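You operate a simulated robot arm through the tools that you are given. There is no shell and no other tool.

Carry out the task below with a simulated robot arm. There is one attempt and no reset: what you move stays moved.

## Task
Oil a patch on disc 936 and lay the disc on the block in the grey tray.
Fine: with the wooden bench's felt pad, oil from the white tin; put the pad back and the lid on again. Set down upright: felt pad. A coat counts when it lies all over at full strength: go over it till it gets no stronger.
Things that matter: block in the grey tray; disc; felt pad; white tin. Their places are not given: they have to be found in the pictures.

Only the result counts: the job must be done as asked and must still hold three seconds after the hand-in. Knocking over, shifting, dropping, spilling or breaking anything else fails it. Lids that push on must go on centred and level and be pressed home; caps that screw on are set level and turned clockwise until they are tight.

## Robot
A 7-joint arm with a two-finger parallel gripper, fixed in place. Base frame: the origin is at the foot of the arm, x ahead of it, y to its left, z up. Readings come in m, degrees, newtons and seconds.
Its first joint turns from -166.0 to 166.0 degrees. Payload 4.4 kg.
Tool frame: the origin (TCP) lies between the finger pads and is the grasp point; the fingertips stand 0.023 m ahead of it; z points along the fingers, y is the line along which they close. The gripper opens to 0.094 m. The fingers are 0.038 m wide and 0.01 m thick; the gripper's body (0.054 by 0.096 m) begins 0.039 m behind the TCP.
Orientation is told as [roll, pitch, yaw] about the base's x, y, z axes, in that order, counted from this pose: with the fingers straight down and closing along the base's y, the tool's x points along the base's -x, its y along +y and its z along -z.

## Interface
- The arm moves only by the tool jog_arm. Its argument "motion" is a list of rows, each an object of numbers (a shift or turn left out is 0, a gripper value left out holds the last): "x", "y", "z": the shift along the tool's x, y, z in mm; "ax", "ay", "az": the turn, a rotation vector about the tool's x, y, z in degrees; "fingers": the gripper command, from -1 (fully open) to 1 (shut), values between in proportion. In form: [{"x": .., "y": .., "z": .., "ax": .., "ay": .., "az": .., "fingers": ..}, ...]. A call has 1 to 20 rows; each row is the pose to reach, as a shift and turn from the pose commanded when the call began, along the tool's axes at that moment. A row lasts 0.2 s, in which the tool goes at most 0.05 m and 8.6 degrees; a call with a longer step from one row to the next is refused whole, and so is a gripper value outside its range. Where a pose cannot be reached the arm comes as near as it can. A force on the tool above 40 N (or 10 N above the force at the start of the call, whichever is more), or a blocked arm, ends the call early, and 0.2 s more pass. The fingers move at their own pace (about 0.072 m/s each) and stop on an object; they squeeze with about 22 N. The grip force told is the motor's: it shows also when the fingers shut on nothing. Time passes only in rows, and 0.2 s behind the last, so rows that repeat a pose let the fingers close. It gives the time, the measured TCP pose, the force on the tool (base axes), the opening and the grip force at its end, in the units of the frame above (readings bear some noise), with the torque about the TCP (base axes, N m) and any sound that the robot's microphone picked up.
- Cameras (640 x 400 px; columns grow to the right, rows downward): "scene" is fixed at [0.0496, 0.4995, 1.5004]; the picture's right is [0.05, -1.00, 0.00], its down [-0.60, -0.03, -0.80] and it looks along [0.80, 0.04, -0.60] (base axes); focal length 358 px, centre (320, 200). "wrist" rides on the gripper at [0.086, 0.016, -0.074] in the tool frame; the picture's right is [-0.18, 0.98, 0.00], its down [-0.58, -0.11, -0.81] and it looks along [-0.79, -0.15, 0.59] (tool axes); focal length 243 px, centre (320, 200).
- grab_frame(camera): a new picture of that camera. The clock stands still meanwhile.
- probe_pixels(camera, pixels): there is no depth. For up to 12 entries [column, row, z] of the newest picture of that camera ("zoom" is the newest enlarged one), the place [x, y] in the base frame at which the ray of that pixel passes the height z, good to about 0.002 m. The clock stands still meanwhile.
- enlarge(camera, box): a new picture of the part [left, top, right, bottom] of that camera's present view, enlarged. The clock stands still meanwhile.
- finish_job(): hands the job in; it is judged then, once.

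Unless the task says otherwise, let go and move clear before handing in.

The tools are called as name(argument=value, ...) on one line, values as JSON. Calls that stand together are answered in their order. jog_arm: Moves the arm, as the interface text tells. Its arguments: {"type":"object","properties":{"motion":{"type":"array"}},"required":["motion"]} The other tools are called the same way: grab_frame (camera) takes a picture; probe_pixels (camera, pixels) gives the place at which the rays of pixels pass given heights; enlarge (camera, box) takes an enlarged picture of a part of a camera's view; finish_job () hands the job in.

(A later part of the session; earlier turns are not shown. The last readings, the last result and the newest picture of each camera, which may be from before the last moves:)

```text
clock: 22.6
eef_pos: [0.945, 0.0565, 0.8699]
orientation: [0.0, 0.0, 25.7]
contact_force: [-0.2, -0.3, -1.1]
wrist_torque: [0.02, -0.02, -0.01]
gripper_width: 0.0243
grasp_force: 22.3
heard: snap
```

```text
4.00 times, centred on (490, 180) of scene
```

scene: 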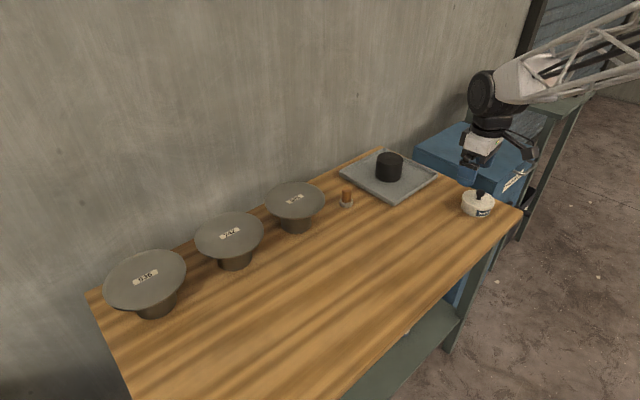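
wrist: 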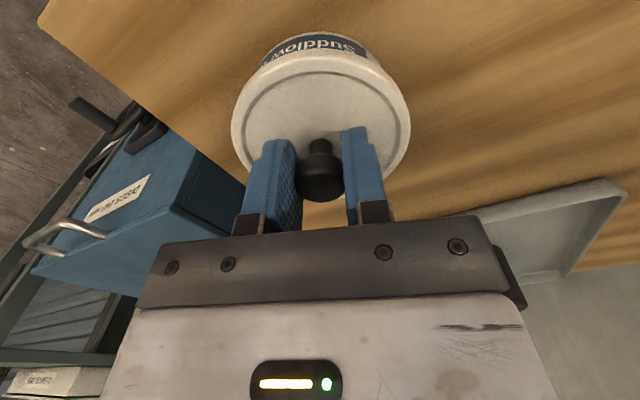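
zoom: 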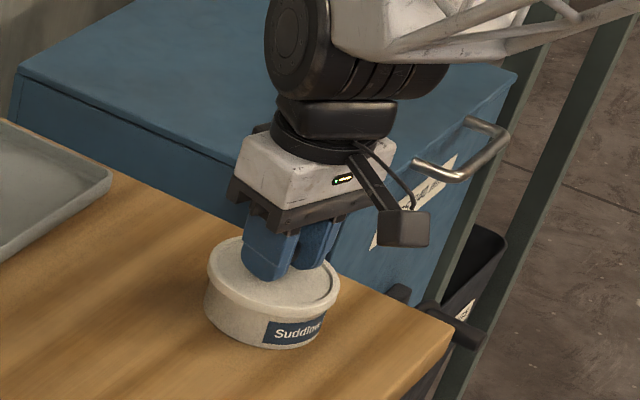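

A snap was heard and the force is back near zero, so the push-on lid is off its seat and the tin stayed put. I'll lift the lid and carry it to a clear spot at about (0.79, 0.22).

jog_arm(motion=[{"z": -10}, {"z": -25}, {"z": -45}, {"z": -62}, {"x": 8, "y": 25, "z": -65}, {"x": 18, "y": 56, "z": -65}, {"x": 28, "y": 88, "z": -65}, {"x": 38, "y": 120, "z": -65}, {"x": 49, "y": 152, "z": -65}, {"x": 59, "y": 184, "z": -65}, {"x": 68.8, "y": 214.5, "z": -65}, {"x": 68.8, "y": 214.5, "z": -65}])

grab_frame(camera="scene")

enlarge(camera="scene", box=[400, 150, 540, 250])

grab_frame(camera="wrist")

```text
clock: 25.2
eef_pos: [0.7906, 0.2205, 0.9365]
orientation: [0.0, 0.0, 25.8]
contact_force: [0.7, -0.3, -0.1]
wrist_torque: [-0.02, 0.03, 0.01]
gripper_width: 0.0244
grasp_force: 21.8
```

```text
taken
```

scene: 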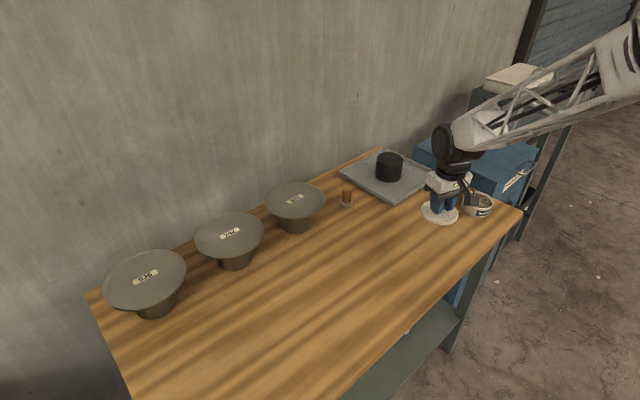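

```text
4.00 times, centred on (470, 200) of scene
```

zoom: 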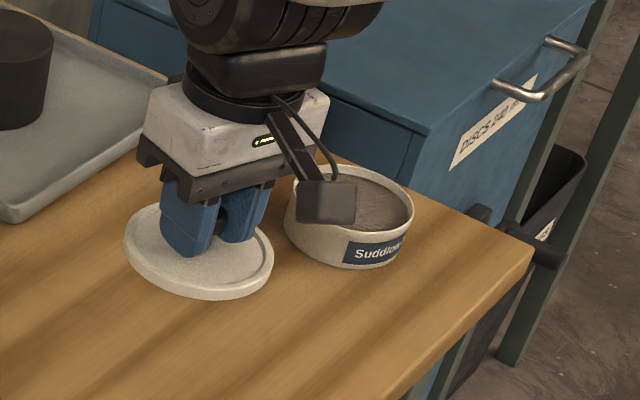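

```text
taken
```

wrist: 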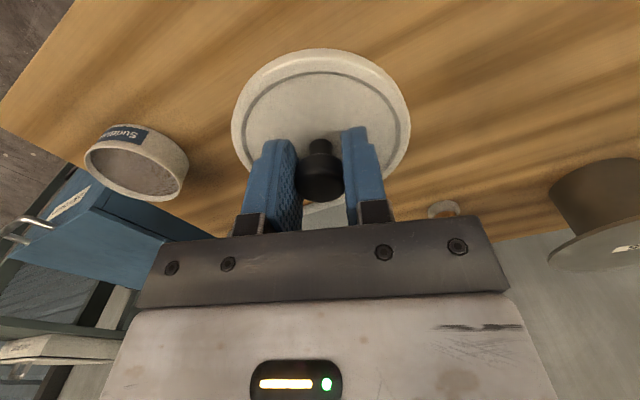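

The lid is held level over clear bench. I'll lower it quickly to about z 0.86 and then slowly until it touches.

jog_arm(motion=[{"z": 25}, {"z": 50}, {"z": 70}, {"z": 76}, {"z": 78}, {"z": 80}, {"z": 82}, {"z": 84}])

```text
clock: 27.0
eef_pos: [0.7906, 0.2204, 0.85]
orientation: [0.0, 0.1, 25.6]
contact_force: [-0.3, 0.2, -0.2]
wrist_torque: [0.0, 0.0, 0.01]
gripper_width: 0.0241
grasp_force: 21.8
```

jog_arm(motion=[{"z": 2}, {"z": 3}, {"z": 4}, {"z": 5}, {"z": 6}])

enlarge(camera="scene", box=[400, 150, 540, 250])

```text
clock: 28.2
eef_pos: [0.7897, 0.2199, 0.8456]
orientation: [0.1, 0.0, 25.8]
contact_force: [0.0, 0.2, 0.1]
wrist_torque: [0.01, 0.02, 0.02]
gripper_width: 0.024
grasp_force: 21.8
```

```text
4.00 times, centred on (470, 200) of scene
```

zoom: 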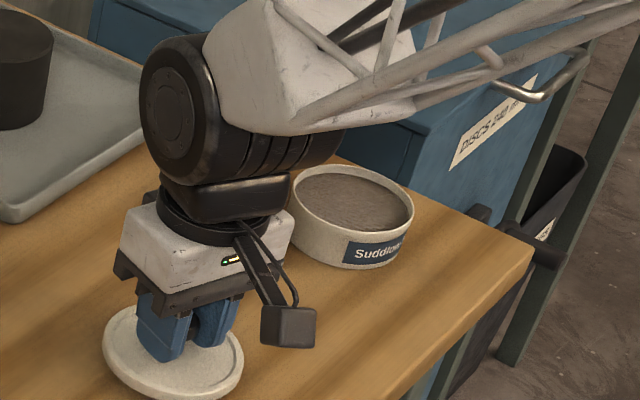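

There's no contact yet at z 0.8456. I'll keep lowering in 1 mm steps.

jog_arm(motion=[{"z": 1}, {"z": 2}, {"z": 3}, {"z": 4}, {"z": 5}])

```text
clock: 29.4
eef_pos: [0.7893, 0.2189, 0.8403]
orientation: [0.1, 0.1, 25.7]
contact_force: [-0.1, -0.2, 0.8]
wrist_torque: [-0.03, 0.0, -0.01]
gripper_width: 0.0241
grasp_force: 21.7
```

jog_arm(motion=[{"z": 1}, {"z": 2}, {"z": 3}])

enlarge(camera="scene", box=[410, 180, 490, 250])

grab_frame(camera="wrist")

```text
clock: 30.2
eef_pos: [0.7897, 0.2198, 0.8361]
orientation: [0.0, 0.0, 25.7]
contact_force: [-0.3, -0.6, -0.1]
wrist_torque: [-0.03, 0.02, 0.0]
gripper_width: 0.0244
grasp_force: 22.1
```

```text
5.71 times, centred on (450, 215) of scene
```

zoom: 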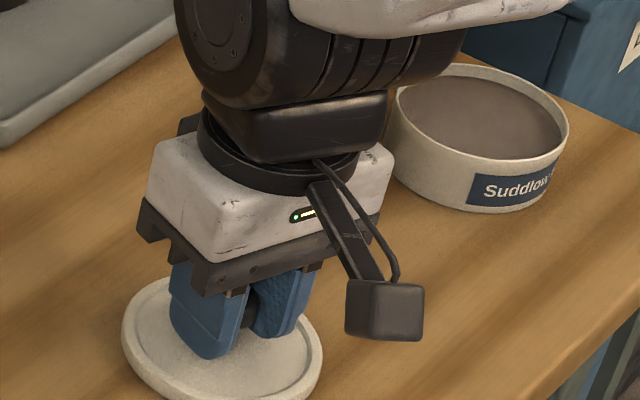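

```text
taken
```

wrist: 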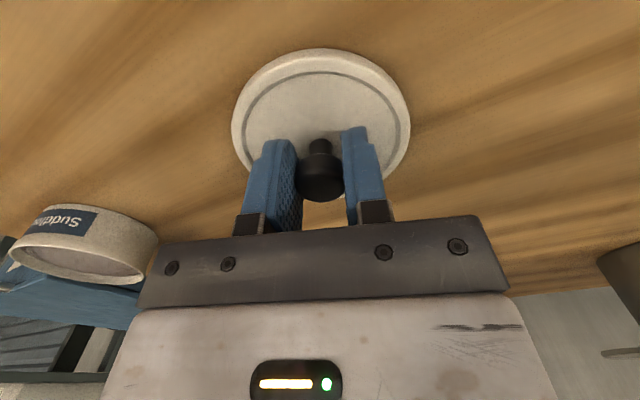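

Still no contact; the bench may be slightly lower than I estimated. I'll continue in 1 mm steps.

jog_arm(motion=[{"z": 1}, {"z": 2}, {"z": 3}])

```text
clock: 31.0
eef_pos: [0.7891, 0.2191, 0.8351]
orientation: [0.0, 0.0, 25.7]
contact_force: [-5.4, -1.1, 13.3]
wrist_torque: [0.02, 0.09, 0.0]
gripper_width: 0.0245
grasp_force: 22.0
```

The lid touches down at TCP z≈0.835 (force 13 N up). I'll relieve the pressure, open partly inside the lid's recess, and rise.

jog_arm(motion=[{"z": -1.5, "fingers": 1}, {"z": -1.5, "fingers": 0.4}, {"z": -1.5, "fingers": 0.1}, {"z": -1.5, "fingers": 0.0}, {"z": -1.5, "fingers": 0.0}, {"z": -8, "fingers": 0.0}, {"z": -20, "fingers": 0.0}, {"z": -45, "fingers": -0.3}, {"z": -75, "fingers": -0.6}, {"z": -110, "fingers": -1}, {"z": -110, "fingers": -1}])

grab_frame(camera="wrist")

enlarge(camera="scene", box=[400, 160, 540, 250])

```text
clock: 33.4
eef_pos: [0.7891, 0.2185, 0.9467]
orientation: [0.0, 0.0, 25.7]
contact_force: [0.6, -0.7, -0.2]
wrist_torque: [0.0, 0.01, 0.0]
gripper_width: 0.0939
grasp_force: 0.0
```

```text
taken
```

wrist: 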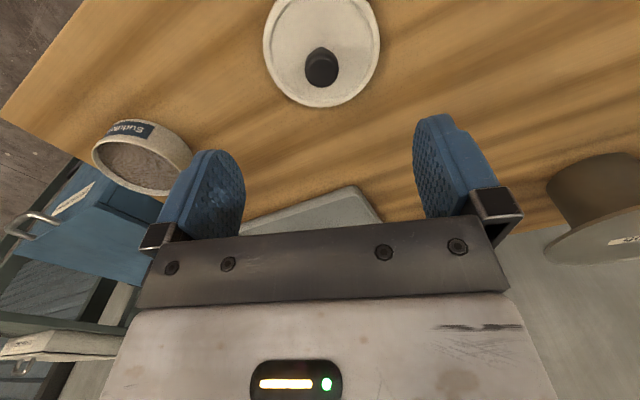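

```text
4.44 times, centred on (470, 205) of scene
```

zoom: 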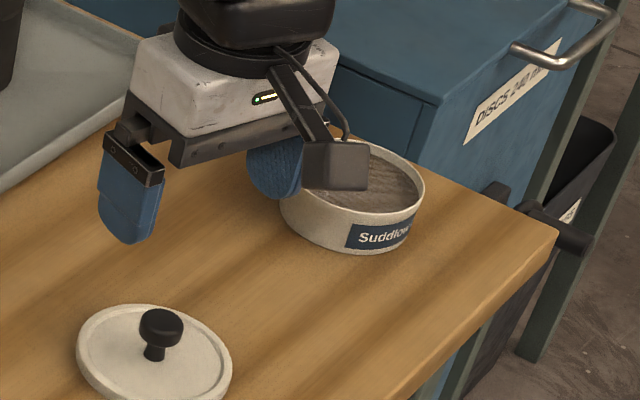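

The lid stands on the bench knob-up, and the tin is open with dark oil inside. Next I'll go to a pre-grasp pose for the pad, tilted 40° outward because it stands at about 1.06 m from the base.

jog_arm(motion=[{"x": -26, "y": 18, "z": 0, "ay": -5}, {"x": -52, "y": 36, "z": 0, "ay": -10}, {"x": -78, "y": 54, "z": 5, "ay": -15}, {"x": -104, "y": 72, "z": 10, "ay": -20}, {"x": -130, "y": 90, "z": 15, "ay": -25}, {"x": -156, "y": 108, "z": 22, "ay": -30}, {"x": -182, "y": 126, "z": 30, "ay": -35}, {"x": -205.1, "y": 143.4, "z": 40.7, "ay": -40}, {"x": -205.1, "y": 143.4, "z": 40.7, "ay": -40}])

grab_frame(camera="wrist")

enlarge(camera="scene", box=[280, 130, 440, 240])

```text
clock: 35.4
eef_pos: [0.9123, 0.4373, 0.9031]
orientation: [0.0, -40.0, 25.7]
contact_force: [0.5, -0.1, -0.2]
wrist_torque: [-0.01, 0.0, 0.03]
gripper_width: 0.0941
grasp_force: 0.0
```

```text
taken
```

wrist: 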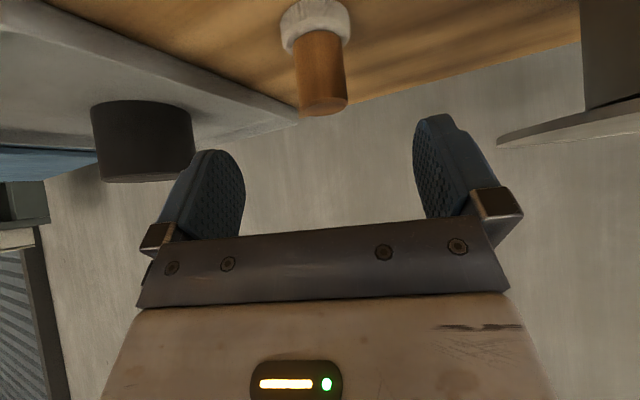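

```text
3.64 times, centred on (360, 185) of scene
```

zoom: 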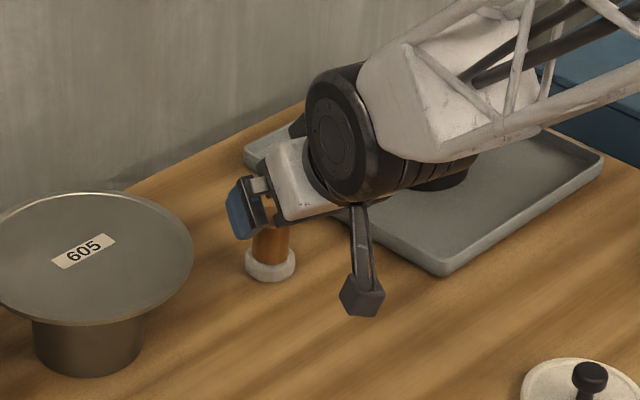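

The handle lies on the tool axis (around column 321 at row 90). I'll advance along the tool axis to the handle and close.

jog_arm(motion=[{"z": 20}, {"z": 40}, {"z": 58}, {"z": 70}, {"z": 77}, {"z": 77}])

grab_frame(camera="wrist")

enlarge(camera="scene", box=[300, 150, 400, 230])

```text
clock: 36.8
eef_pos: [0.958, 0.4603, 0.8435]
orientation: [-0.1, -40.0, 25.7]
contact_force: [0.3, 0.0, 0.6]
wrist_torque: [0.04, -0.01, 0.0]
gripper_width: 0.0939
grasp_force: 0.0
```

```text
taken
```

wrist: 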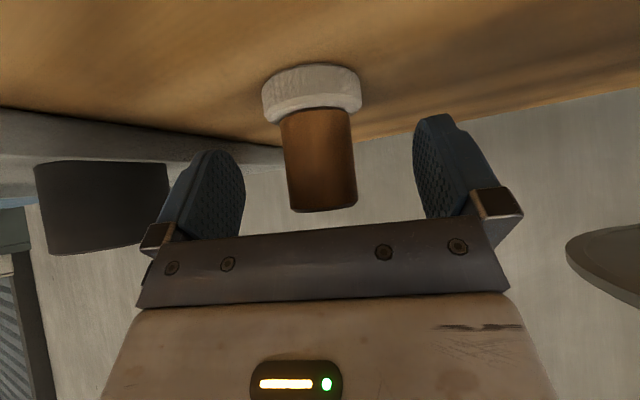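

```text
5.00 times, centred on (350, 190) of scene
```

zoom: 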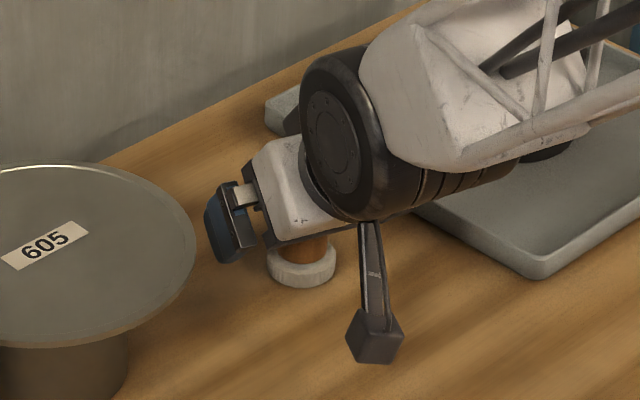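

The handle stands centred between the open fingers (columns 282–357). I'll close on it.

jog_arm(motion=[{"fingers": -0.3}, {"fingers": 0.0}, {"fingers": 0.2}, {"fingers": 0.3}, {"fingers": 0.5}, {"fingers": 1}, {"fingers": 1}, {"fingers": 1}])

grab_frame(camera="wrist")

```text
clock: 38.6
eef_pos: [0.958, 0.4596, 0.8451]
orientation: [-0.1, -40.1, 25.7]
contact_force: [1.0, -1.7, 0.8]
wrist_torque: [-0.02, 0.0, 0.03]
gripper_width: 0.031
grasp_force: 22.0
```

```text
taken
```

wrist: 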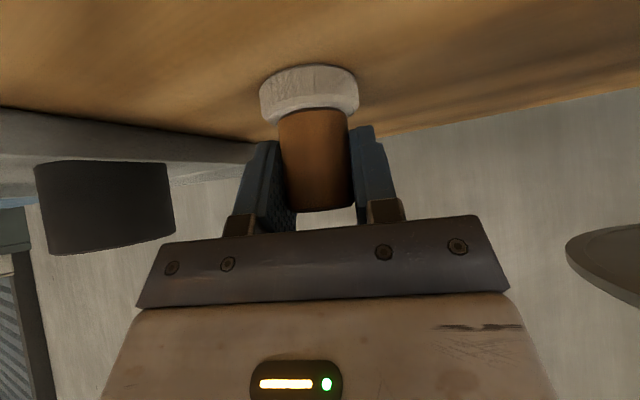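

The pad is gripped at 31 mm, with its home pose at TCP (0.958, 0.460, 0.845). I'll lift it and carry it over to above the open tin.

jog_arm(motion=[{"x": -6.4, "z": -7.7}, {"x": -19, "z": -23}, {"x": -38.6, "z": -46}, {"x": -57.9, "z": -68.9}, {"x": -57.9, "z": -68.9}])

grab_frame(camera="wrist")

enlarge(camera="scene", box=[300, 120, 400, 220])

```text
clock: 39.8
eef_pos: [0.9567, 0.4597, 0.9362]
orientation: [0.1, -40.0, 25.7]
contact_force: [-0.5, -0.3, -0.8]
wrist_torque: [0.0, -0.03, -0.02]
gripper_width: 0.0308
grasp_force: 21.8
```

```text
taken
```

wrist: 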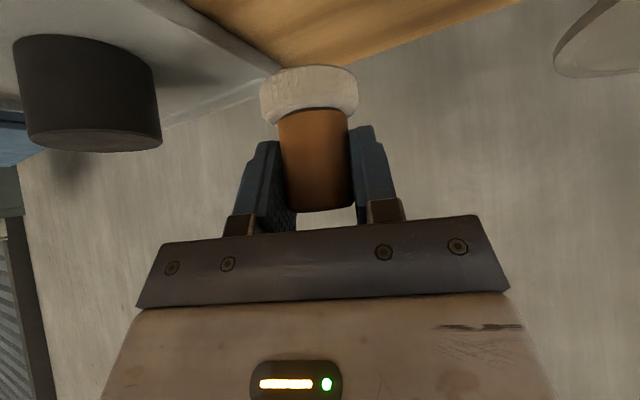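

```text
4.00 times, centred on (350, 170) of scene
```

zoom: 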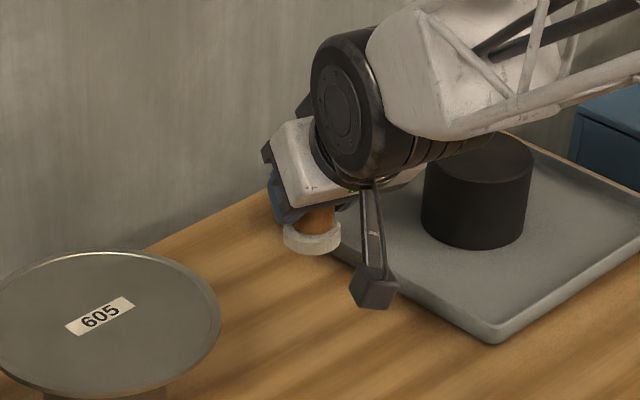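

The pad is in hand and upright. While the block is in view in both cameras, I'll probe its top for later, then carry the pad to the tin.

probe_pixels(camera="zoom", pixels=[[479, 155, 0.86], [479, 155, 0.87], [479, 155, 0.88], [424, 157, 0.87], [534, 160, 0.87], [476, 220, 0.81]])

probe_pixels(camera="wrist", pixels=[[90, 139, 0.85], [90, 139, 0.86], [90, 139, 0.87], [90, 139, 0.88], [22, 132, 0.87], [161, 146, 0.87]])

jog_arm(motion=[{"x": 14.3, "y": -35.8, "z": -12, "ax": 1.43, "az": 1.7}, {"x": 28.5, "y": -71.6, "z": -24, "ax": 2.85, "az": 3.4}, {"x": 42.8, "y": -107.5, "z": -35.9, "ax": 4.28, "az": 5.1}, {"x": 57.1, "y": -143.3, "z": -47.9, "ax": 5.7, "az": 6.8}, {"x": 71.4, "y": -179.1, "z": -59.9, "ax": 7.13, "az": 8.5}, {"x": 85.6, "y": -214.9, "z": -71.9, "ax": 8.56, "az": 10.2}, {"x": 99.9, "y": -250.7, "z": -83.9, "ax": 10, "az": 11.9}, {"x": 114.2, "y": -286.6, "z": -95.8, "ax": 11.4, "az": 13.6}, {"x": 128.4, "y": -322.4, "z": -107.8, "ax": 12.84, "az": 15.3}, {"x": 142.7, "y": -358.2, "z": -119.8, "ax": 14.27, "az": 17}, {"x": 142.7, "y": -358.2, "z": -119.8, "ax": 14.27, "az": 17}])

grab_frame(camera="wrist")

enlarge(camera="scene", box=[430, 130, 550, 230])

```text
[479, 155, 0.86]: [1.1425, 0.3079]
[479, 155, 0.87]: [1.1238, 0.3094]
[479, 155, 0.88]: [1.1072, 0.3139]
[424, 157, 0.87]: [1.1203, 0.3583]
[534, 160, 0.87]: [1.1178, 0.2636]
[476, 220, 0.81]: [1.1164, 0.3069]
```

```text
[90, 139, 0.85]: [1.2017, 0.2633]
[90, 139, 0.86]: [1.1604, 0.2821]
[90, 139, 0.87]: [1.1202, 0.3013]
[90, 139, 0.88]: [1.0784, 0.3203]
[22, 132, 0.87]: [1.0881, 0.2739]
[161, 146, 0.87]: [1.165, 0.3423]
```

```text
clock: 42.2
eef_pos: [0.9434, 0.0535, 0.9341]
orientation: [0.0, -40.0, 3.5]
contact_force: [-0.6, -0.5, 0.1]
wrist_torque: [0.02, 0.02, 0.0]
gripper_width: 0.0308
grasp_force: 22.6
```

```text
taken
```

wrist: 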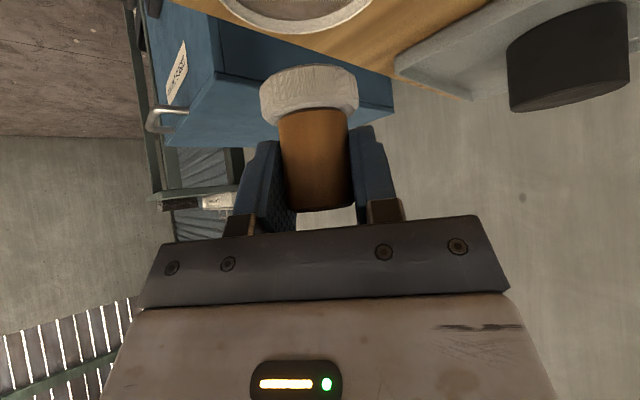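

```text
4.00 times, centred on (490, 180) of scene
```

zoom: 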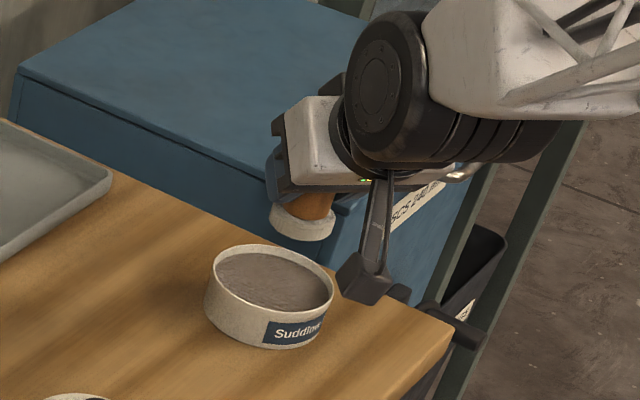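

The pad is above the tin. The block measures about (1.12, 0.306) with its top at z≈0.871 and diameter ≈0.095. I'll lower the pad to just above the tin's rim and check centring.

jog_arm(motion=[{"x": 11.8, "z": 14}, {"x": 23.6, "z": 28}, {"x": 32.2, "z": 38.3}, {"x": 32.2, "z": 38.3}])

grab_frame(camera="wrist")

enlarge(camera="scene", box=[450, 160, 510, 220])

```text
clock: 43.2
eef_pos: [0.943, 0.0548, 0.8827]
orientation: [-0.1, -40.0, 3.5]
contact_force: [0.3, -0.7, 0.0]
wrist_torque: [-0.02, 0.0, 0.0]
gripper_width: 0.0309
grasp_force: 22.5
```

```text
taken
```

wrist: 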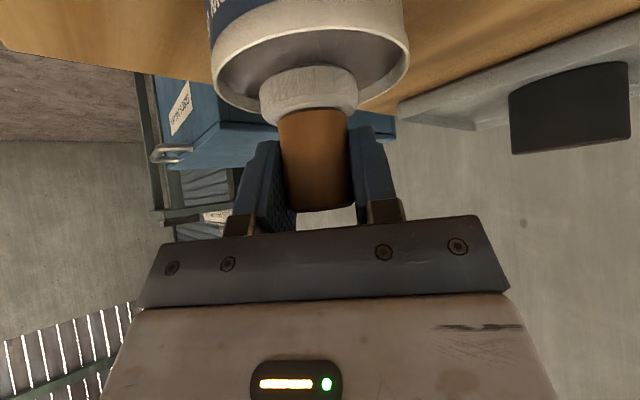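

```text
6.67 times, centred on (480, 190) of scene
```

zoom: 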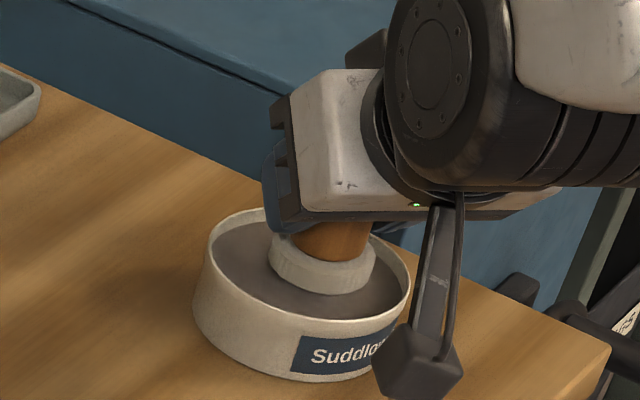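

The pad is centred over the tin's mouth with good clearance all round. I'll lower it slowly into the oil, watching force and sound.

jog_arm(motion=[{"x": 1.9, "z": 2.3}, {"x": 3.9, "z": 4.6}, {"x": 5.8, "z": 6.9}, {"x": 7.7, "z": 9.2}, {"x": 9.6, "z": 11.5}])

enlarge(camera="scene", box=[450, 160, 510, 220])

grab_frame(camera="wrist")

```text
clock: 44.4
eef_pos: [0.9461, 0.0557, 0.8731]
orientation: [0.0, -40.2, 3.5]
contact_force: [-8.6, 2.7, 37.7]
wrist_torque: [0.14, 0.32, 0.03]
gripper_width: 0.031
grasp_force: 22.1
```

```text
6.67 times, centred on (480, 190) of scene
```

zoom: 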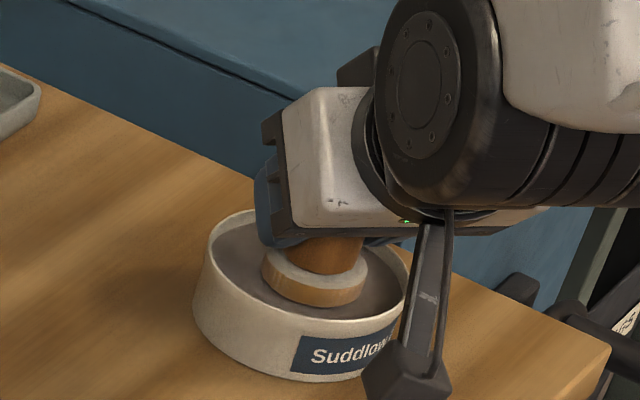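

```text
taken
```

wrist: 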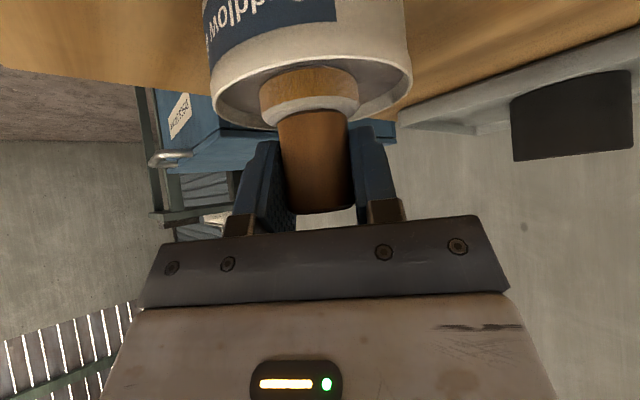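

The felt has turned oil-brown and the contact force was about 38 N at TCP z≈0.873. I'll lift out right away and check the pad.

jog_arm(motion=[{"x": -2, "z": -2.3}, {"x": -10, "z": -12}, {"x": -26, "z": -31}, {"x": -51, "z": -61}, {"x": -81.7, "z": -97.3}, {"x": -81.7, "z": -97.3}])

grab_frame(camera="wrist")

enlarge(camera="scene", box=[430, 120, 530, 220])

```text
clock: 45.8
eef_pos: [0.9441, 0.0549, 0.9956]
orientation: [0.0, -40.0, 3.5]
contact_force: [-0.7, 0.2, -0.2]
wrist_torque: [0.01, -0.03, 0.01]
gripper_width: 0.0307
grasp_force: 22.5
```

```text
taken
```

wrist: 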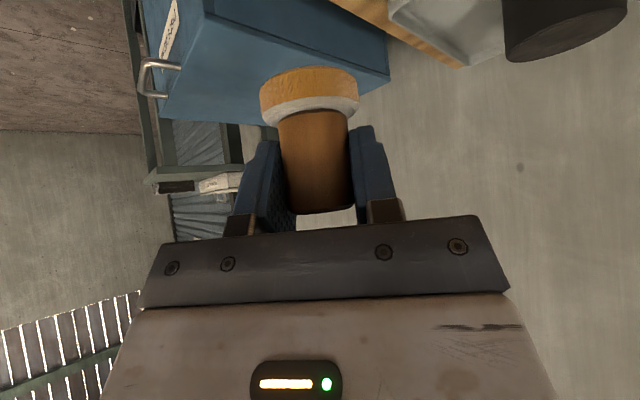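

```text
4.00 times, centred on (480, 170) of scene
```

zoom: 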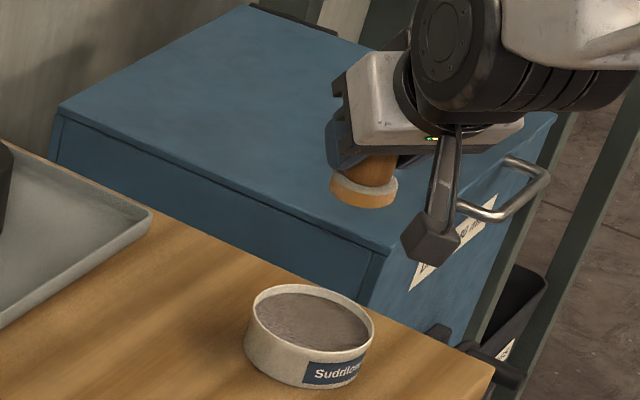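

The pad's underside is loaded with oil and the tin stands where it was. I'll carry the pad, kept upright, along the front of the bench towards disc 936 in two stages.

jog_arm(motion=[{"x": 10.5, "y": 30.1, "z": -8.8, "ax": -1.3, "az": -1.55}, {"x": 21.1, "y": 60.1, "z": -17.7, "ax": -2.6, "az": -3.1}, {"x": 31.6, "y": 90.2, "z": -26.5, "ax": -3.9, "az": -4.65}, {"x": 42.1, "y": 120.3, "z": -35.4, "ax": -5.2, "az": -6.2}, {"x": 52.6, "y": 150.4, "z": -44.2, "ax": -6.5, "az": -7.75}, {"x": 63.2, "y": 180.4, "z": -53.1, "ax": -7.8, "az": -9.3}, {"x": 73.7, "y": 210.5, "z": -61.9, "ax": -9.1, "az": -10.85}, {"x": 84.2, "y": 240.6, "z": -70.7, "ax": -10.4, "az": -12.4}, {"x": 94.8, "y": 270.6, "z": -79.6, "ax": -11.7, "az": -13.95}, {"x": 105.3, "y": 300.7, "z": -88.4, "ax": -13, "az": -15.5}, {"x": 115.8, "y": 330.8, "z": -97.3, "ax": -14.3, "az": -17.05}, {"x": 126.3, "y": 360.9, "z": -106.1, "ax": -15.6, "az": -18.6}, {"x": 136.9, "y": 390.9, "z": -115, "ax": -16.9, "az": -20.15}, {"x": 147.4, "y": 421, "z": -123.8, "ax": -18.2, "az": -21.7}, {"x": 147.4, "y": 421, "z": -123.8, "ax": -18.2, "az": -21.7}])

```text
clock: 49.0
eef_pos: [0.7251, 0.4633, 0.997]
orientation: [0.1, -40.0, 31.8]
contact_force: [0.2, 0.1, -0.4]
wrist_torque: [0.01, 0.04, -0.03]
gripper_width: 0.031
grasp_force: 22.3
```

The arm is halfway, with the pad still gripped at 31 mm. I'll continue to hover above disc 936.

jog_arm(motion=[{"x": -1.9, "y": 33, "z": 1.3, "ax": -1.3, "az": -1.54}, {"x": -3.7, "y": 66, "z": 2.5, "ax": -2.6, "az": -3.1}, {"x": -5.6, "y": 99, "z": 3.8, "ax": -3.9, "az": -4.6}, {"x": -7.4, "y": 132, "z": 5.1, "ax": -5.2, "az": -6.2}, {"x": -9.3, "y": 165, "z": 6.4, "ax": -6.5, "az": -7.7}, {"x": -11.1, "y": 198, "z": 7.6, "ax": -7.8, "az": -9.3}, {"x": -13, "y": 231, "z": 8.9, "ax": -9.1, "az": -10.8}, {"x": -14.8, "y": 264, "z": 10.2, "ax": -10.3, "az": -12.3}, {"x": -16.7, "y": 297, "z": 11.4, "ax": -11.6, "az": -13.9}, {"x": -18.5, "y": 330, "z": 12.7, "ax": -12.9, "az": -15.4}, {"x": -20.4, "y": 363, "z": 14, "ax": -14.2, "az": -17}, {"x": -22.2, "y": 396, "z": 15.3, "ax": -15.5, "az": -18.5}, {"x": -24.1, "y": 429, "z": 16.5, "ax": -16.8, "az": -20}, {"x": -25.9, "y": 461.5, "z": 17.8, "ax": -18.1, "az": -21.6}, {"x": -25.9, "y": 461.5, "z": 17.8, "ax": -18.1, "az": -21.6}])

grab_frame(camera="wrist")

grab_frame(camera="scene")

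enlarge(camera="scene", box=[90, 190, 250, 320])

```text
clock: 52.2
eef_pos: [0.5087, 0.8732, 0.9988]
orientation: [0.1, -40.0, 60.2]
contact_force: [0.4, -0.3, 0.0]
wrist_torque: [0.0, -0.01, 0.01]
gripper_width: 0.0311
grasp_force: 21.9
```

```text
taken
```

wrist: 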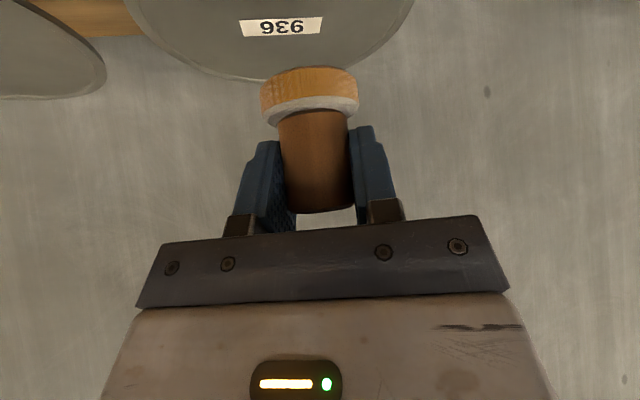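

```text
taken
```

scene: 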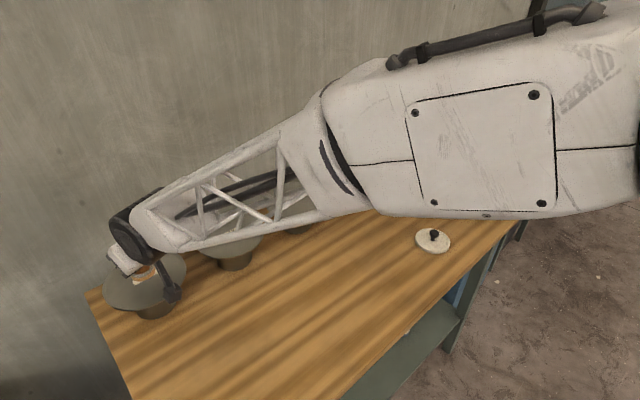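

```text
3.08 times, centred on (170, 255) of scene
```

zoom: 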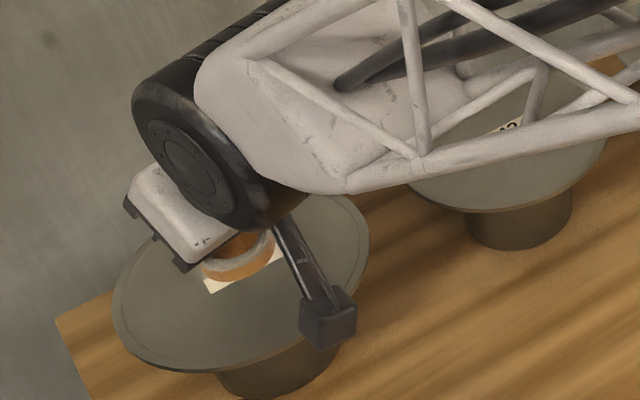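

The pad hovers over disc 936 near its label (wrist (281,26)). I'll probe the label centre from both views to fix the disc's centre and height.

probe_pixels(camera="wrist", pixels=[[281, 26, 0.88], [281, 26, 0.89], [281, 26, 0.9], [281, 26, 0.91], [240, 28, 0.9], [322, 24, 0.9], [281, 78, 0.9], [415, 5, 0.9]])

probe_pixels(camera="scene", pixels=[[145.25, 277, 0.88], [145.25, 277, 0.89], [145.25, 277, 0.9], [145.25, 277, 0.91]])

enlarge(camera="wrist", box=[200, 0, 400, 125])

```text
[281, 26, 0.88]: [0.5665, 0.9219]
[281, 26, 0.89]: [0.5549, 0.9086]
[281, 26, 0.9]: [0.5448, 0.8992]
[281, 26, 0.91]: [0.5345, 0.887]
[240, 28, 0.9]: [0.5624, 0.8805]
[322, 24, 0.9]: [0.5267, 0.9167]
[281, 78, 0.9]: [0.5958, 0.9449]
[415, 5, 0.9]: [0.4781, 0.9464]
```

```text
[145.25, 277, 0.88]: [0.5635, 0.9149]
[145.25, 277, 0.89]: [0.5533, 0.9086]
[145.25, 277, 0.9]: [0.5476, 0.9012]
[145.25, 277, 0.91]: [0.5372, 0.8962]
```

```text
3.20 times, centred on (300, 62) of wrist
```

zoom: 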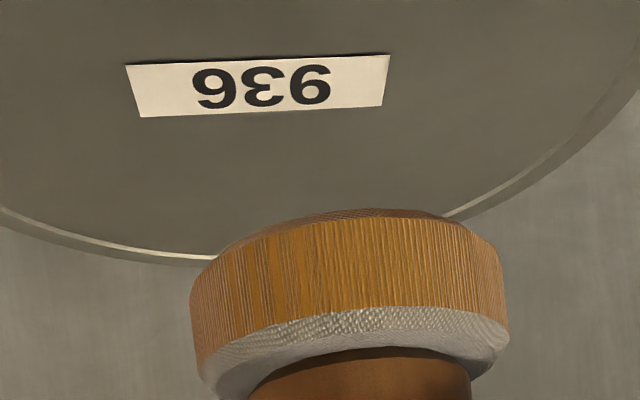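

Both views agree: label centre about (0.552, 0.906) and disc top z≈0.893. I'll shift to a patch on the face just in front of the label, above the stand's support, and come down to about 7 mm above the face.

jog_arm(motion=[{"x": -4, "y": -1, "z": 5}, {"x": -9, "y": -2.7, "z": 8}, {"x": -13.6, "y": -2.7, "z": 11.4}, {"x": -2, "y": -2.7, "z": 25.2}, {"x": 10, "y": -2.7, "z": 39.5}, {"x": 21.8, "y": -2.7, "z": 53.5}, {"x": 21.8, "y": -2.7, "z": 53.5}])

grab_frame(camera="wrist")

enlarge(camera="scene", box=[90, 220, 210, 320])

```text
clock: 53.8
eef_pos: [0.5215, 0.8866, 0.9453]
orientation: [0.0, -40.0, 60.1]
contact_force: [-0.9, 0.3, -0.6]
wrist_torque: [0.02, 0.01, -0.01]
gripper_width: 0.0309
grasp_force: 22.1
```

```text
taken
```

wrist: 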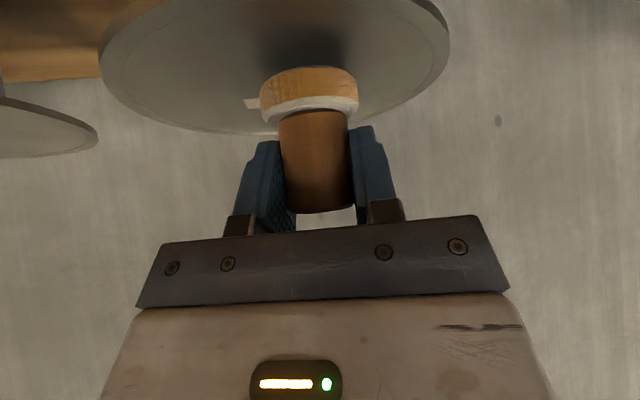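

```text
4.00 times, centred on (150, 270) of scene
```

zoom: 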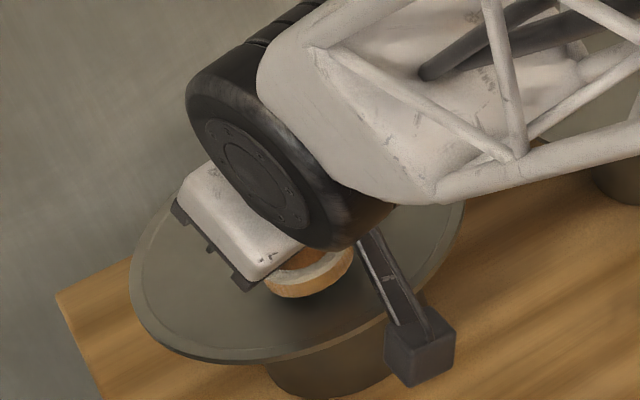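

The pad is about 7 mm above the face, beside the label and over the stand. I'll lower it in 1 mm steps and watch for contact.

jog_arm(motion=[{"x": 0.64, "z": 0.77}, {"x": 1.29, "z": 1.53}, {"x": 1.93, "z": 2.3}, {"x": 2.57, "z": 3.06}, {"x": 3.2, "z": 3.83}])

```text
clock: 55.0
eef_pos: [0.5199, 0.8866, 0.9392]
orientation: [0.0, -40.0, 60.0]
contact_force: [-0.3, -0.1, -0.8]
wrist_torque: [-0.02, -0.04, -0.03]
gripper_width: 0.031
grasp_force: 22.2
```

jog_arm(motion=[{"x": 0.64, "z": 0.77}, {"x": 1.29, "z": 1.53}])

```text
clock: 55.6
eef_pos: [0.5209, 0.8864, 0.9383]
orientation: [0.0, -40.0, 59.9]
contact_force: [0.1, 0.5, 0.2]
wrist_torque: [0.0, -0.01, 0.0]
gripper_width: 0.0307
grasp_force: 22.1
```

jog_arm(motion=[{"x": 0.64, "z": 0.77}])

jog_arm(motion=[{"x": 0.64, "z": 0.77}])

```text
clock: 56.0
eef_pos: [0.5215, 0.8878, 0.9378]
orientation: [0.0, -40.0, 60.0]
contact_force: [-0.6, 1.0, 4.2]
wrist_torque: [0.13, 0.02, 0.04]
gripper_width: 0.031
grasp_force: 21.8
```

```text
clock: 56.4
eef_pos: [0.5222, 0.8871, 0.9357]
orientation: [0.0, -40.0, 60.0]
contact_force: [-2.5, -2.7, 13.6]
wrist_torque: [0.09, 0.06, 0.0]
gripper_width: 0.0306
grasp_force: 21.9
```

Contact with the face at about 14 N. I'll lift a little to see what the press has left on the disc.

jog_arm(motion=[{"x": 0, "z": 0}, {"x": -1.3, "z": -1.5}, {"x": -13, "z": -15.3}, {"x": -26, "z": -30.6}, {"x": -26, "z": -30.6}])

grab_frame(camera="wrist")

enlarge(camera="wrist", box=[180, 0, 400, 130])

enlarge(camera="scene", box=[100, 230, 200, 310])

```text
clock: 57.6
eef_pos: [0.5209, 0.8859, 0.9748]
orientation: [0.0, -40.1, 60.0]
contact_force: [-0.5, -0.2, -0.1]
wrist_torque: [0.0, -0.01, -0.02]
gripper_width: 0.031
grasp_force: 22.3
```

```text
taken
```

wrist: 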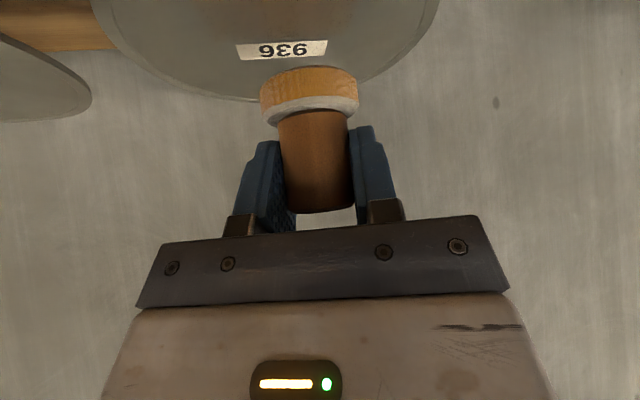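

```text
2.91 times, centred on (290, 65) of wrist
```

zoom: 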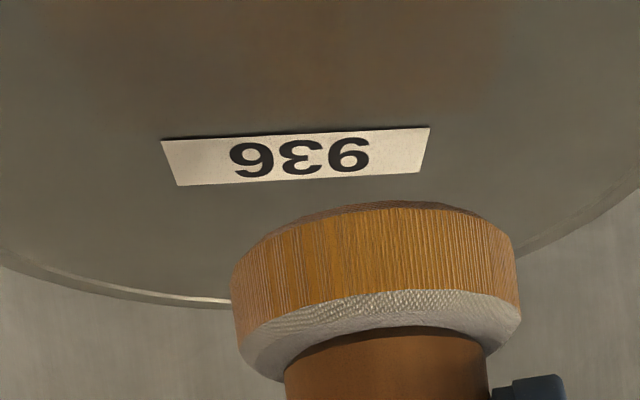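

```text
5.00 times, centred on (150, 270) of scene
```

zoom: 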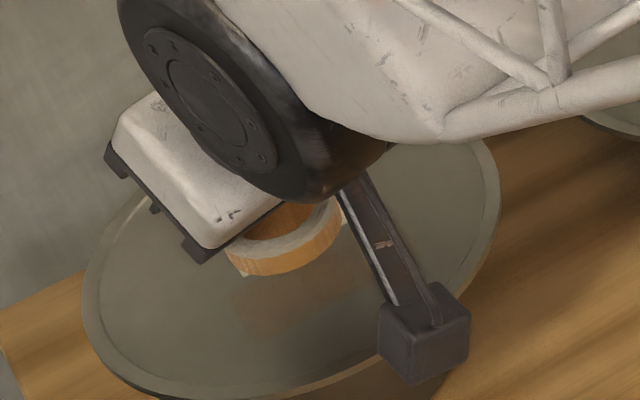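

A faint brown spot now shows on the face at scene zoom (280,310), so the oil transfers but weakly. I'll press again and rub in small 4 mm circles over the same place, then look.

jog_arm(motion=[{"x": 13, "z": 15.3}, {"x": 24.7, "z": 29.1}, {"x": 26, "z": 30.6}, {"x": 22.9, "y": 0, "z": 33.2}, {"x": 23.9, "y": 2.8, "z": 32.4}, {"x": 26, "y": 4, "z": 30.6}, {"x": 28.1, "y": 2.8, "z": 28.8}, {"x": 29.1, "y": 0, "z": 28}, {"x": 28.1, "y": -2.8, "z": 28.8}, {"x": 26, "y": -4, "z": 30.6}, {"x": 23.9, "y": -2.8, "z": 32.4}, {"x": 22.9, "y": 0, "z": 33.2}, {"x": 23.9, "y": 2.8, "z": 32.4}, {"x": 26, "y": 4, "z": 30.6}, {"x": 28.1, "y": 2.8, "z": 28.8}, {"x": 29.1, "y": 0, "z": 28}, {"x": 26, "y": 0, "z": 30.6}, {"x": 26, "y": 0, "z": 30.6}])

grab_frame(camera="wrist")

```text
clock: 61.4
eef_pos: [0.522, 0.8863, 0.9354]
orientation: [0.0, -39.9, 60.0]
contact_force: [-4.6, -8.3, 34.0]
wrist_torque: [-0.12, 0.05, 0.01]
gripper_width: 0.0308
grasp_force: 22.2
```

```text
taken
```

wrist: 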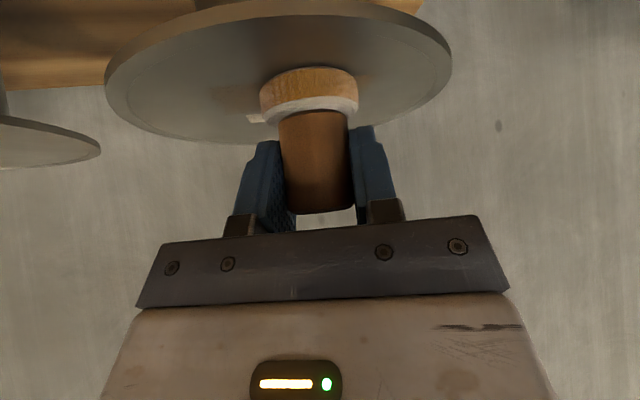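

Force during rubbing was about 34 N and the felt looks paler, so some oil has gone onto the disc. I'll lift and move aside to see the patch clearly.

jog_arm(motion=[{"x": -6.4, "z": -7.7}, {"x": -19, "z": -23}, {"x": -38.6, "z": -46}, {"x": -28, "y": -35, "z": -54}, {"x": -16, "y": -70, "z": -63}, {"x": -4, "y": -105, "z": -73}, {"x": 7, "y": -140, "z": -84}, {"x": 7, "y": -160, "z": -84}, {"x": 7, "y": -160, "z": -84}])

enlarge(camera="scene", box=[95, 235, 195, 315])

grab_frame(camera="wrist")

```text
clock: 63.4
eef_pos: [0.6311, 0.7547, 0.9951]
orientation: [0.0, -40.1, 59.9]
contact_force: [0.2, 0.1, -0.2]
wrist_torque: [-0.02, 0.0, -0.02]
gripper_width: 0.0307
grasp_force: 22.2
```

```text
5.00 times, centred on (145, 275) of scene
```

zoom: 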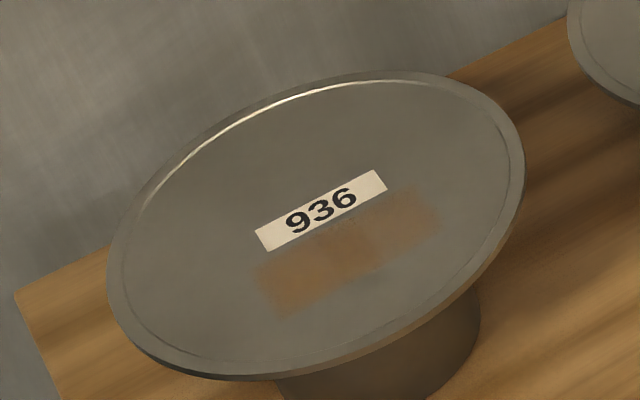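

```text
taken
```

wrist: 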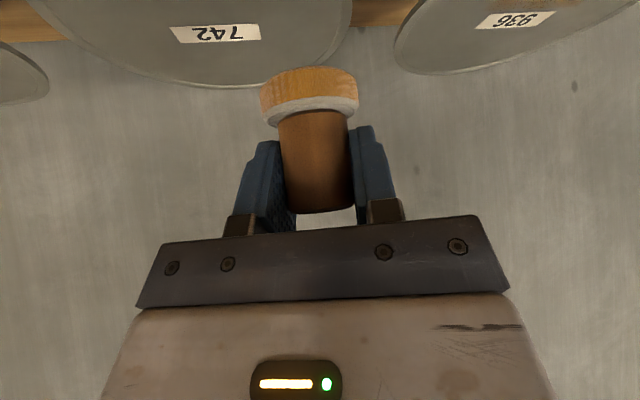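

The rubbed area is now visible as a brown, roughly rectangular tint just in front of the label, with uneven strength. I'll enlarge it more to map it.

enlarge(camera="scene", box=[135, 262, 187, 305])

probe_pixels(camera="scene", pixels=[[132, 283, 0.893], [158, 271, 0.893], [133, 288, 0.893], [138, 298, 0.893], [162, 274, 0.893], [169, 281, 0.893]])

```text
9.30 times, centred on (161, 284) of scene
```

zoom: 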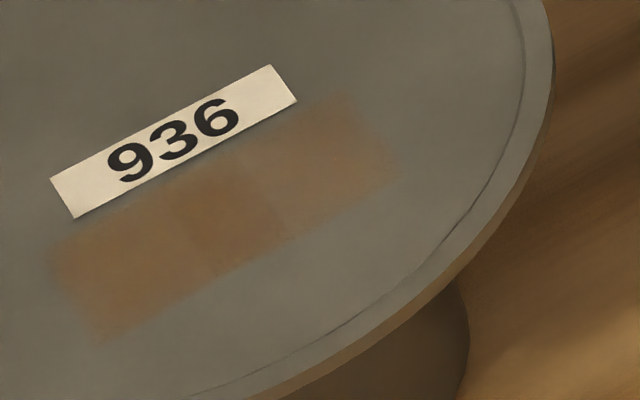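

```text
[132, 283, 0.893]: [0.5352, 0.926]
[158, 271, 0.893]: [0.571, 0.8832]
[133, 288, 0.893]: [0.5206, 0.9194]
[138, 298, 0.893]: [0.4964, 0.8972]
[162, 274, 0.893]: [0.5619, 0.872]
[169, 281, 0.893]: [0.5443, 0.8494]
```

The tint fills a rectangle with three visible strengths: medium at left, strongest in the middle, faint at right. I'll probe its corners.

probe_pixels(camera="zoom", pixels=[[50, 262, 0.893], [95, 345, 0.893], [345, 95, 0.893], [400, 170, 0.893], [165, 195, 0.893], [215, 275, 0.893], [240, 150, 0.893], [290, 235, 0.893], [62, 198, 0.893], [285, 85, 0.893], [225, 210, 0.893]])

```text
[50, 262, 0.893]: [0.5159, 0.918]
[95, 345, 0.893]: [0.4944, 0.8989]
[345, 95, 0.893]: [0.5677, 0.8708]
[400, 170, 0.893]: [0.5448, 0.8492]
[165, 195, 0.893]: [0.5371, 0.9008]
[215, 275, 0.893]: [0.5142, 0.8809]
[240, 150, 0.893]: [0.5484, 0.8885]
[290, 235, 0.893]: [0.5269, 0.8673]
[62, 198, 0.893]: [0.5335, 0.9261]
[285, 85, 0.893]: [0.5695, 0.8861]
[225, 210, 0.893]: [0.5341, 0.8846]
```

The patch is a rectangle about 70 × 29 mm centred at (0.5307, 0.884), parallel to the label; its right third is still faint. I'll go back above its right end to sweep along its whole length.

jog_arm(motion=[{"x": -10, "y": 32, "z": 9}, {"x": -20, "y": 64, "z": 17}, {"x": -31, "y": 97, "z": 26}, {"x": -41.3, "y": 128.9, "z": 34.7}, {"x": -30, "y": 128.9, "z": 48}, {"x": -18.7, "y": 128.9, "z": 61.6}, {"x": -18.7, "y": 128.9, "z": 61.6}])

grab_frame(camera="wrist")

```text
clock: 65.0
eef_pos: [0.5468, 0.8668, 0.9593]
orientation: [0.0, -40.0, 60.1]
contact_force: [-0.1, -1.4, -0.1]
wrist_torque: [-0.01, 0.0, -0.01]
gripper_width: 0.0308
grasp_force: 22.4
```

```text
taken
```

wrist: 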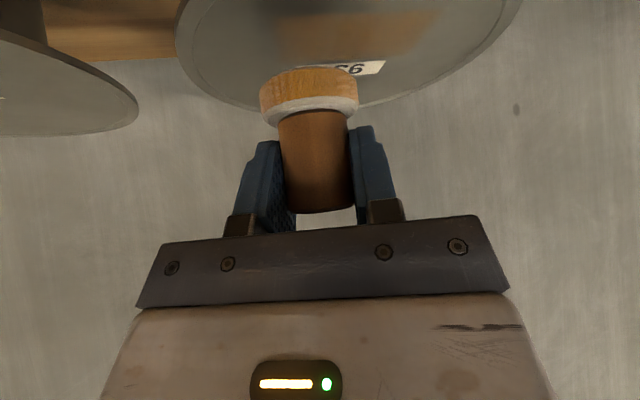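

I'm above the right end, with the brown patch visible beyond the pad. I'll come down close to contact now.

jog_arm(motion=[{"x": 6, "z": 7.2}, {"x": 11, "z": 13}, {"x": 12.9, "z": 15.3}, {"x": 13.5, "z": 16.1}])

jog_arm(motion=[{"x": 0.5, "z": 0.6}])

```text
clock: 66.0
eef_pos: [0.5449, 0.8655, 0.9382]
orientation: [0.0, -40.0, 60.0]
contact_force: [0.1, 0.7, -0.7]
wrist_torque: [0.03, -0.01, -0.01]
gripper_width: 0.0306
grasp_force: 22.4
```

```text
clock: 66.4
eef_pos: [0.5436, 0.8659, 0.9378]
orientation: [0.0, -40.0, 60.0]
contact_force: [-0.3, -0.1, -0.4]
wrist_torque: [0.02, 0.01, 0.0]
gripper_width: 0.0309
grasp_force: 22.0
```

jog_arm(motion=[{"x": 0.5, "z": 0.6}])

jog_arm(motion=[{"x": 0.5, "z": 0.6}])

```text
clock: 66.8
eef_pos: [0.5456, 0.8666, 0.9376]
orientation: [0.0, -40.0, 60.0]
contact_force: [0.3, 1.6, -0.3]
wrist_torque: [0.0, -0.01, 0.0]
gripper_width: 0.0308
grasp_force: 21.8
```

```text
clock: 67.2
eef_pos: [0.5452, 0.8658, 0.9366]
orientation: [0.0, -40.0, 59.9]
contact_force: [0.3, -0.8, 0.9]
wrist_torque: [0.02, 0.02, 0.01]
gripper_width: 0.0311
grasp_force: 21.8
```

jog_arm(motion=[{"x": 0.5, "z": 0.6}])

jog_arm(motion=[{"x": 0.4, "z": 0.5}])

```text
clock: 67.6
eef_pos: [0.546, 0.8655, 0.9361]
orientation: [0.0, -40.1, 60.0]
contact_force: [0.3, -0.8, 6.4]
wrist_torque: [0.08, 0.0, 0.01]
gripper_width: 0.031
grasp_force: 22.2
```

```text
clock: 68.0
eef_pos: [0.5454, 0.8656, 0.9363]
orientation: [0.1, -40.1, 60.0]
contact_force: [0.2, -3.7, 12.2]
wrist_torque: [0.06, -0.03, 0.0]
gripper_width: 0.031
grasp_force: 21.9
```

Contact at about 12 N. I'll sweep slowly along the patch's length to its left end and back.

jog_arm(motion=[{"x": -1.1, "y": 5.8, "z": 0.9}, {"x": -2.2, "y": 11.6, "z": 1.8}, {"x": -3.3, "y": 17.4, "z": 2.7}, {"x": -4.4, "y": 23.3, "z": 3.7}, {"x": -5.5, "y": 29.1, "z": 4.6}, {"x": -6.6, "y": 34.9, "z": 5.5}, {"x": -7.6, "y": 40.7, "z": 6.4}, {"x": -8.7, "y": 46.5, "z": 7.3}, {"x": -8.7, "y": 46.5, "z": 7.3}])

enlarge(camera="scene", box=[95, 235, 195, 315])

```text
clock: 70.0
eef_pos: [0.5097, 0.9, 0.9359]
orientation: [0.0, -40.1, 59.9]
contact_force: [4.3, -2.2, 22.9]
wrist_torque: [0.12, -0.21, -0.01]
gripper_width: 0.0309
grasp_force: 22.0
```

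```text
5.00 times, centred on (145, 275) of scene
```

zoom: 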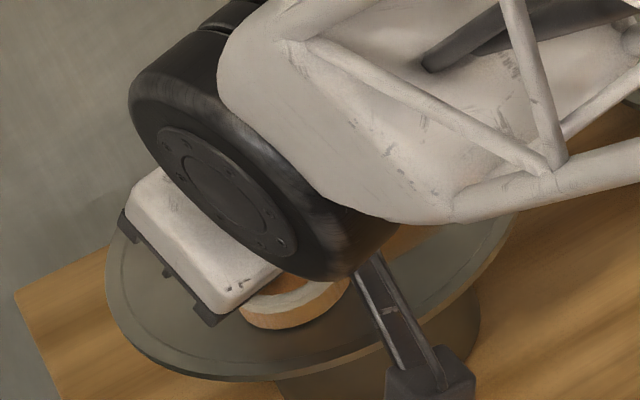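

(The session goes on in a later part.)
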